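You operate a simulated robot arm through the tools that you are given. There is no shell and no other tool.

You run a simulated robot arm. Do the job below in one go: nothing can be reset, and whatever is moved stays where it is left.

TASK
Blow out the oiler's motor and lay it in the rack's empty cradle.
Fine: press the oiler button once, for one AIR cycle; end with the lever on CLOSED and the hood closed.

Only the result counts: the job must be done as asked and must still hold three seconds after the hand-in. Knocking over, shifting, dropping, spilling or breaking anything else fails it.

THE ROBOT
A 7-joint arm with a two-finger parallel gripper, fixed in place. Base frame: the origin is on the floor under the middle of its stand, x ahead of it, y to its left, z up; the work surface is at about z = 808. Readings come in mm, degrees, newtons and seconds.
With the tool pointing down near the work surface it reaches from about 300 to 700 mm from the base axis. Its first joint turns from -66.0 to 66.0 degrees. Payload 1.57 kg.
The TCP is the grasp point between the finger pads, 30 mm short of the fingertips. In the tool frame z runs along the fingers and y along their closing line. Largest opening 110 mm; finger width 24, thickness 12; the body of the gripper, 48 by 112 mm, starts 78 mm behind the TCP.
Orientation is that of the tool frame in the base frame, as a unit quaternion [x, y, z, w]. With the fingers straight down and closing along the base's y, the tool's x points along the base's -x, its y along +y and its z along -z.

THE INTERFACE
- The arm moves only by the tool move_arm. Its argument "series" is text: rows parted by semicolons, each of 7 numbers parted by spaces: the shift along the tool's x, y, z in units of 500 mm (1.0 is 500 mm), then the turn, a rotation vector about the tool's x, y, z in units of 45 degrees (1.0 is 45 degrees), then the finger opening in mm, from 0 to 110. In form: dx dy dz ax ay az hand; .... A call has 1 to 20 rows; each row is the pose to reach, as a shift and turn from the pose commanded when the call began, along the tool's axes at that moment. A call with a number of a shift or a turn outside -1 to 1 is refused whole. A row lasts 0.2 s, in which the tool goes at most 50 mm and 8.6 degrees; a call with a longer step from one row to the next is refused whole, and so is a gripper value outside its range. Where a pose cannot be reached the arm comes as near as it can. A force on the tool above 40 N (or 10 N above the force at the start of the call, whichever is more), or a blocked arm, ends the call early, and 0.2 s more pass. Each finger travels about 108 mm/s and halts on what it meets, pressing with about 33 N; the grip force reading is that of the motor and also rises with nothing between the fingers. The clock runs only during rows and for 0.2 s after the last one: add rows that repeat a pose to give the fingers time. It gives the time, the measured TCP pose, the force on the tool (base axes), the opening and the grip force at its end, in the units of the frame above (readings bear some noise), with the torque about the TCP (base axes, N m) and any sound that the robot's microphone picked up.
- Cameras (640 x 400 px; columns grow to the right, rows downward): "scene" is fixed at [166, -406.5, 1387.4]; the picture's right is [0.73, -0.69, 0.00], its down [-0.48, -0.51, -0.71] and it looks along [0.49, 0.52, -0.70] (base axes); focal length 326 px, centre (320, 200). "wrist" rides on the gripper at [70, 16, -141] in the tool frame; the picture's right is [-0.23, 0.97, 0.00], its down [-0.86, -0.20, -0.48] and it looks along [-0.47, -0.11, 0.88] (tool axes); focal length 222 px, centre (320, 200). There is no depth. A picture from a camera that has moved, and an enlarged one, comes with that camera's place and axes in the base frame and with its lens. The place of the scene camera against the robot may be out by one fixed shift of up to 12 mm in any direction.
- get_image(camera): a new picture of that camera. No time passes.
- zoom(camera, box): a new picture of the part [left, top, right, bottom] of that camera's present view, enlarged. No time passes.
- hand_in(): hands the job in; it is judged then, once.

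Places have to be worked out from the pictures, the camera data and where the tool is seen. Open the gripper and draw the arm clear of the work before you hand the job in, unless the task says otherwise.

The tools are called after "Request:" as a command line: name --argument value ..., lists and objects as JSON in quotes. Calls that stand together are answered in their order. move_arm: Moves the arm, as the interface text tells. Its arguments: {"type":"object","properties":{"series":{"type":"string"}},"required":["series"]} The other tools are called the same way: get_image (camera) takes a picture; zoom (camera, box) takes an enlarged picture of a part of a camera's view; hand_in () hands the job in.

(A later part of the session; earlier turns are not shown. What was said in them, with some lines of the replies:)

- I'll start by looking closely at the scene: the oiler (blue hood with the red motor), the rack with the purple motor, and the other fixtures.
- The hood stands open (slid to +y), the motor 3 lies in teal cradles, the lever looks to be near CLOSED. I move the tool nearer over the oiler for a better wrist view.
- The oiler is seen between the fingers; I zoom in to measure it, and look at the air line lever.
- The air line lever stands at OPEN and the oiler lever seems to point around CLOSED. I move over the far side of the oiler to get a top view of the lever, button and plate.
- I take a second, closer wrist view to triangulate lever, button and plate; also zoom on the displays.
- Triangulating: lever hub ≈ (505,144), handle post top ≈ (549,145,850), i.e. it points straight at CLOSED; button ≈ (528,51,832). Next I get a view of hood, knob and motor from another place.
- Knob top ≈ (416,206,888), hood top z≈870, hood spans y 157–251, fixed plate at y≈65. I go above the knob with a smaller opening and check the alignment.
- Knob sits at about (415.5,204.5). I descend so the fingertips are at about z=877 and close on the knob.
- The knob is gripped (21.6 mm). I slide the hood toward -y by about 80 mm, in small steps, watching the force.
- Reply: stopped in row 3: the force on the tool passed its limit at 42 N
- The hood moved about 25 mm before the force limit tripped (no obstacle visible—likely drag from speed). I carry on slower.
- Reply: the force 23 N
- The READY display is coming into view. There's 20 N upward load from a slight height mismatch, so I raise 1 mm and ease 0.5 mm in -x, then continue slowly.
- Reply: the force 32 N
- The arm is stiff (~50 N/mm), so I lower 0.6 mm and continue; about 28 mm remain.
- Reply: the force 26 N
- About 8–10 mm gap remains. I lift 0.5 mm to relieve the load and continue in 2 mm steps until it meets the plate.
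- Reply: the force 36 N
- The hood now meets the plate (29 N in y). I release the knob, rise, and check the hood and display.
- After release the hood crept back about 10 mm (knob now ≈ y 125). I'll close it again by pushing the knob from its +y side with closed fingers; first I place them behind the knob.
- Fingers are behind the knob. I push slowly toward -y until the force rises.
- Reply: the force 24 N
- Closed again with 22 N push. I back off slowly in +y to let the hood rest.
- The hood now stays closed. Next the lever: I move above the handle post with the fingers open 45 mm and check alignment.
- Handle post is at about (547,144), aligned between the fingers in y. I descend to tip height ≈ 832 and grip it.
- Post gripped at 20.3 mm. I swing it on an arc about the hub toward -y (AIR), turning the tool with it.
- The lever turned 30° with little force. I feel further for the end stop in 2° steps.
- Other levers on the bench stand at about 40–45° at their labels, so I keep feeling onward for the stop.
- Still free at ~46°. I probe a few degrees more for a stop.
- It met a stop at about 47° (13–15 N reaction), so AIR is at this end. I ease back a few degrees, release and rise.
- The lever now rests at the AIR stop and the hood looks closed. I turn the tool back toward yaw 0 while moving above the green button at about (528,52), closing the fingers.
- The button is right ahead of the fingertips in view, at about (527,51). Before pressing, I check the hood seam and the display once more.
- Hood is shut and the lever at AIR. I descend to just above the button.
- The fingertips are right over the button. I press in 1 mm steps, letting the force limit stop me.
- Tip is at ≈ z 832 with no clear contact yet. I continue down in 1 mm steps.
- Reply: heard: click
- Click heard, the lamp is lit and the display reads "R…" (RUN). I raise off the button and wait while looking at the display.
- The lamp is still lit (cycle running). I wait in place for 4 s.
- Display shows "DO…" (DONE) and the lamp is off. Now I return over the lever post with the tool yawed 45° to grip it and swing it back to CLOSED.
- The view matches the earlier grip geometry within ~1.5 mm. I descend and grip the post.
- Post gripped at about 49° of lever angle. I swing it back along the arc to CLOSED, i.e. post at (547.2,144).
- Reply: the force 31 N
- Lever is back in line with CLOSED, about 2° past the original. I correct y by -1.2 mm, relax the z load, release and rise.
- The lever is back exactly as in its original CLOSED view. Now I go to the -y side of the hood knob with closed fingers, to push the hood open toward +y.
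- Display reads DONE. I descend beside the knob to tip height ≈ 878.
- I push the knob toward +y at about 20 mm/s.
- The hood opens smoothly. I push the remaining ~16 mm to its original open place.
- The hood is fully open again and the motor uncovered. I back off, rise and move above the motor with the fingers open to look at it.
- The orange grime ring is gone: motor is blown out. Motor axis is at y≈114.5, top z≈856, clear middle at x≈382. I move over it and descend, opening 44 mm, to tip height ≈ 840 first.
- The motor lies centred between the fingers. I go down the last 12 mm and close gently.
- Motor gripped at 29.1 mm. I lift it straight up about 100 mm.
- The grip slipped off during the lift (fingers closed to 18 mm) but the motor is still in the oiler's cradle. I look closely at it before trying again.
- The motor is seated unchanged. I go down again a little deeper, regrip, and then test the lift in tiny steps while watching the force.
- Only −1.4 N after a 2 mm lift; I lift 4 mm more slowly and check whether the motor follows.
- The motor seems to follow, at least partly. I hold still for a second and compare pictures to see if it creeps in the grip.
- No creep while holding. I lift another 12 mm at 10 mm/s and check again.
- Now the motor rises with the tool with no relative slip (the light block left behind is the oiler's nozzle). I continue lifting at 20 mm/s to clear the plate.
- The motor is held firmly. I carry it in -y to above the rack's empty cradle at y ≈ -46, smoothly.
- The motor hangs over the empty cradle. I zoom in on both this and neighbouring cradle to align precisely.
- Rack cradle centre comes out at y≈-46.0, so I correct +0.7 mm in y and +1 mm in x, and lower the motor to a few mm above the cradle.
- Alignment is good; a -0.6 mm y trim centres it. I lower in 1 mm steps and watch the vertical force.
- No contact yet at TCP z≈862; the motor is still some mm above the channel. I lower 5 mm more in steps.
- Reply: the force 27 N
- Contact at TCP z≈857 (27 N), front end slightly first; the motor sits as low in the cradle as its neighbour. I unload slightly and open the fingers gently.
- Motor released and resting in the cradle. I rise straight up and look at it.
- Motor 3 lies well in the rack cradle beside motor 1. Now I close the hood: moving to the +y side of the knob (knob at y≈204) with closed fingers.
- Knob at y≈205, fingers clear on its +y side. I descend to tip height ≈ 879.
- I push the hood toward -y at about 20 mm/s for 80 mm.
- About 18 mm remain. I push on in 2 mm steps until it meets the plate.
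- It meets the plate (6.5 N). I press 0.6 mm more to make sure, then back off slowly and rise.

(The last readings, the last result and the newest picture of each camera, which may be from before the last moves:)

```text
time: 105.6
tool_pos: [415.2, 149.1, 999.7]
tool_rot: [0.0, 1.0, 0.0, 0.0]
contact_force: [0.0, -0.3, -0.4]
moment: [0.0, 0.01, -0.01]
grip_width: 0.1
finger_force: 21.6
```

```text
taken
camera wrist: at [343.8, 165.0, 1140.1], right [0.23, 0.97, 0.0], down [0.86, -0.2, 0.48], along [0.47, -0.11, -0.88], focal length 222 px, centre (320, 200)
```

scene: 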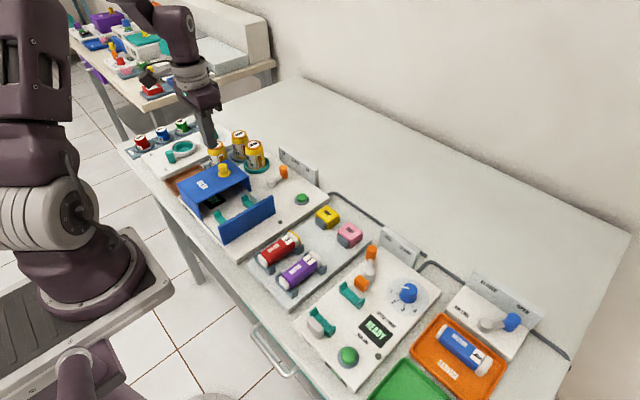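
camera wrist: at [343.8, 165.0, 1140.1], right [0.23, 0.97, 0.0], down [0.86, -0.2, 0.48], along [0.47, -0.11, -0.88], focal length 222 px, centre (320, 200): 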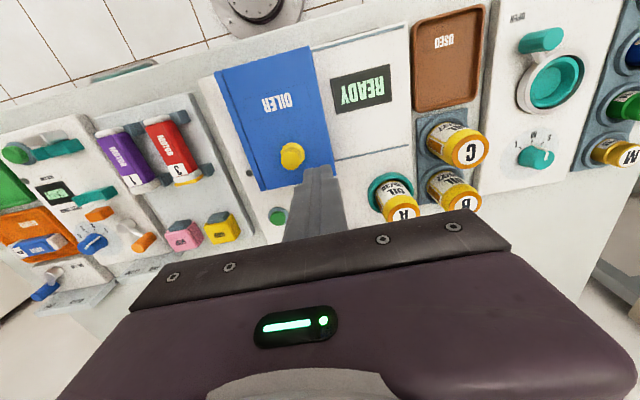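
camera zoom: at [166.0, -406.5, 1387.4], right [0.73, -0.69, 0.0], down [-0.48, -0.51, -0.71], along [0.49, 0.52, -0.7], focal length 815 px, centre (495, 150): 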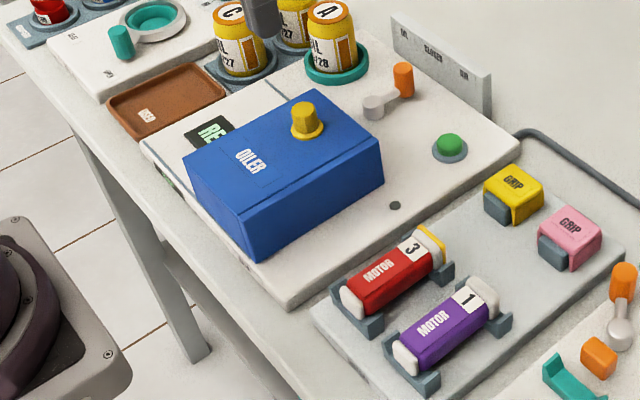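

Hood shut, lever at CLOSED, motor 3 in the rack. I draw the arm back to about the start pose, open the gripper, and make a last check.

Request:
move_arm --series "0 0 -0.08 0 0 0 0; 0.04 0.008 -0.14 0 0 0 20; 0.1 0.016 -0.19 0 0 0 45; 0.16 0.025 -0.21 0 0 0 80; 0.21 0.034 -0.212 0 0 0 110; 0.21 0.034 -0.212 0 0 0 110; 0.21 0.034 -0.212 0 0 0 110; 0.21 0.034 -0.212 0 0 0 110; 0.21 0.034 -0.212 0 0 0 110; 0.21 0.034 -0.212 0 0 0 110"

Request:
get_image --camera "scene"

Request:
zoom --camera "scene" --box '[170, 140, 340, 260]'

Request:
zoom --camera "scene" --box '[240, 210, 340, 310]'

Request:
zoom --camera "wrist" --box '[160, 80, 440, 260]'

```text
time: 107.8
tool_pos: [308.9, 165.3, 1105.6]
tool_rot: [0.0, 1.0, 0.0, 0.0]
contact_force: [0.4, 0.1, 0.5]
moment: [0.0, 0.0, 0.04]
grip_width: 109.9
finger_force: 0.0
```

```text
taken
```

scene: 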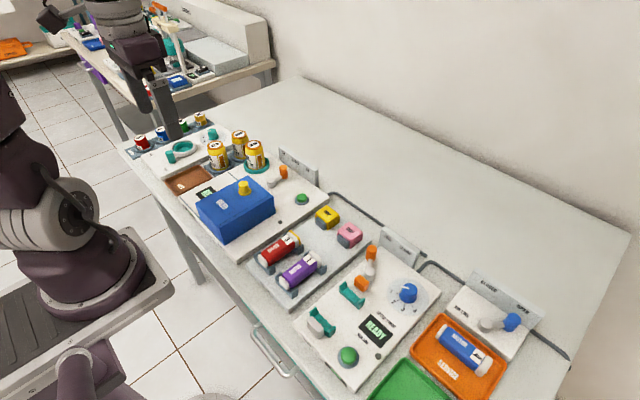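

```text
3.33 times, centred on (255, 200) of scene
camera zoom: at [166.0, -406.5, 1387.4], right [0.73, -0.69, 0.0], down [-0.48, -0.51, -0.71], along [0.49, 0.52, -0.7], focal length 1087 px, centre (537, 200)
```

zoom: 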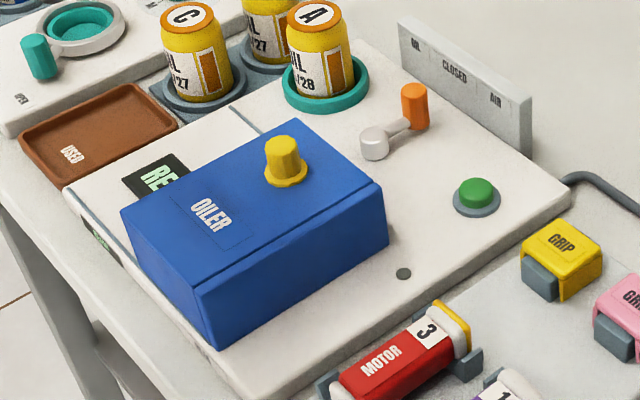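

```text
4.00 times, centred on (290, 260) of scene
camera zoom: at [166.0, -406.5, 1387.4], right [0.73, -0.69, 0.0], down [-0.48, -0.51, -0.71], along [0.49, 0.52, -0.7], focal length 1305 px, centre (440, -40)
```

zoom: 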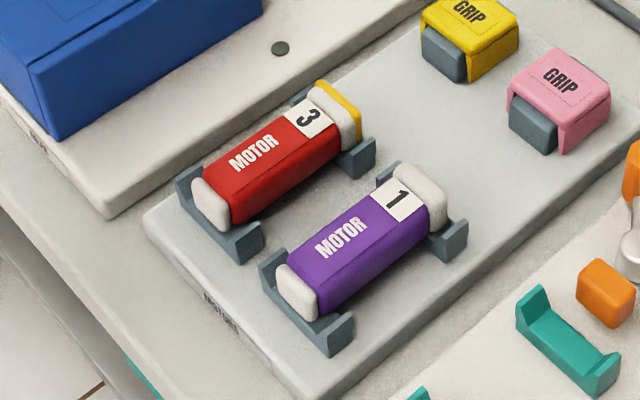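

```text
2.22 times, centred on (300, 170) of wrist
camera zoom: at [239.4, 182.1, 1244.7], right [0.23, 0.97, 0.0], down [0.85, -0.2, 0.48], along [0.47, -0.11, -0.88], focal length 494 px, centre (364, 267)
```

zoom: 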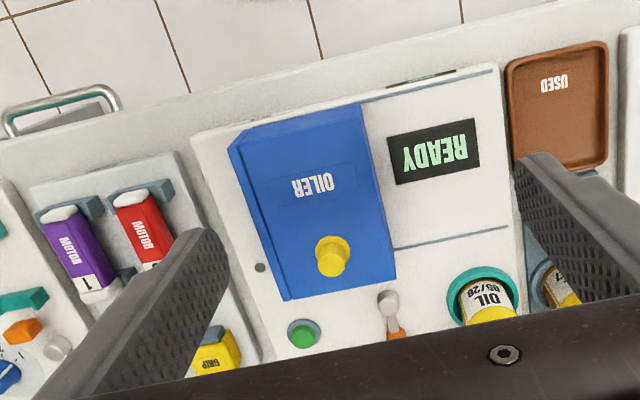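

Everything looks right; one last close zoom on the motor's seat in the cradle compared to its neighbour.

Request:
zoom --camera "scene" --box '[250, 225, 335, 300]'

Request:
zoom --camera "scene" --box '[278, 245, 322, 300]'

Request:
zoom --camera "scene" --box '[255, 225, 305, 285]'

```text
5.33 times, centred on (292, 262) of scene
camera zoom: at [166.0, -406.5, 1387.4], right [0.73, -0.69, 0.0], down [-0.48, -0.51, -0.71], along [0.49, 0.52, -0.7], focal length 1740 px, centre (467, -133)
```

zoom: 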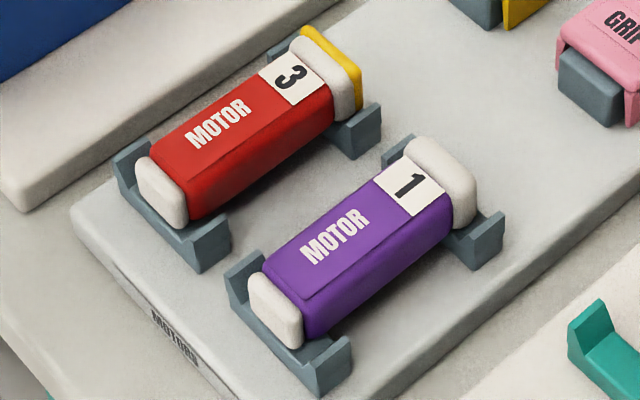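

```text
7.27 times, centred on (300, 272) of scene
camera zoom: at [166.0, -406.5, 1387.4], right [0.73, -0.69, 0.0], down [-0.48, -0.51, -0.71], along [0.49, 0.52, -0.7], focal length 2372 px, centre (466, -327)
```

zoom: 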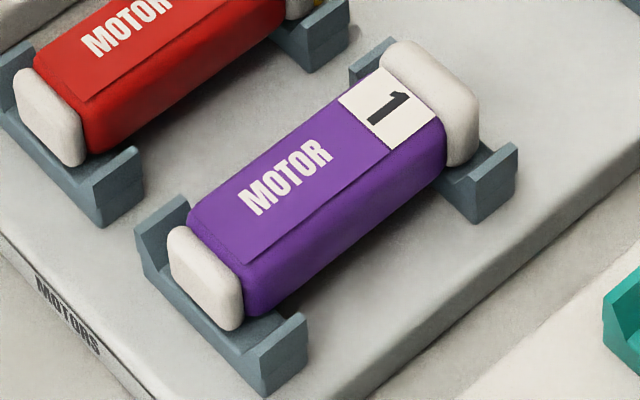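

```text
6.67 times, centred on (280, 255) of scene
camera zoom: at [166.0, -406.5, 1387.4], right [0.73, -0.69, 0.0], down [-0.48, -0.51, -0.71], along [0.49, 0.52, -0.7], focal length 2174 px, centre (587, -167)
```

zoom: 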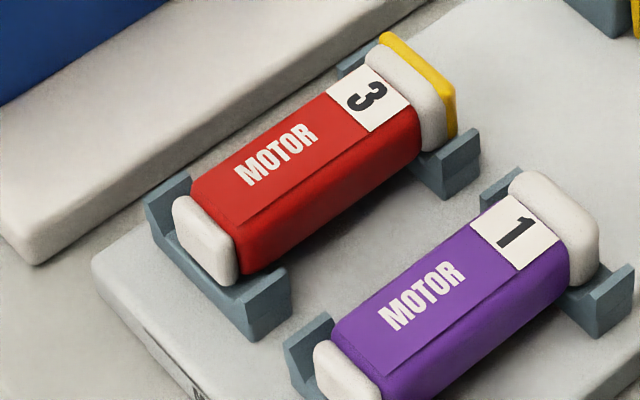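

Motor 3 is seated in the rack cradle like its neighbour. The hood is closed, the lever is on CLOSED, the button was pressed once (one AIR cycle, DONE shown), and the arm is clear with the gripper open. I hand in the job.

Request:
hand_in

```text
The job is handed in.
```

I blew out motor 3 with one AIR cycle and laid it in the rack's empty cradle next to motor 1. The job is handed in, but no verdict came back.

- **Cycle:** I closed the hood, turned the lever to AIR and pressed the button once. The oiler clicked, its lamp lit, and the display went to DONE.
- **End state:** The lever is on CLOSED and the hood is closed. The arm is back near its start pose with the gripper open. In the last pictures motor 3 sits in its cradle the same way motor 1 sits in its own.
- **Hood:** The first time I closed it, it slid back about 10 mm when I let go of the knob. I pushed it shut again before the cycle, and both later closings held.
- **Motor:** My first grip slipped during the lift. The motor stayed in the oiler's cradle undisturbed, and a second, slower lift held.
- **Yellow ring:** Motor 3 still has a yellow ring at its rear end. The orange ring beside it was gone after the cycle. I took the yellow one to be part of the motor, though I could not confirm that.
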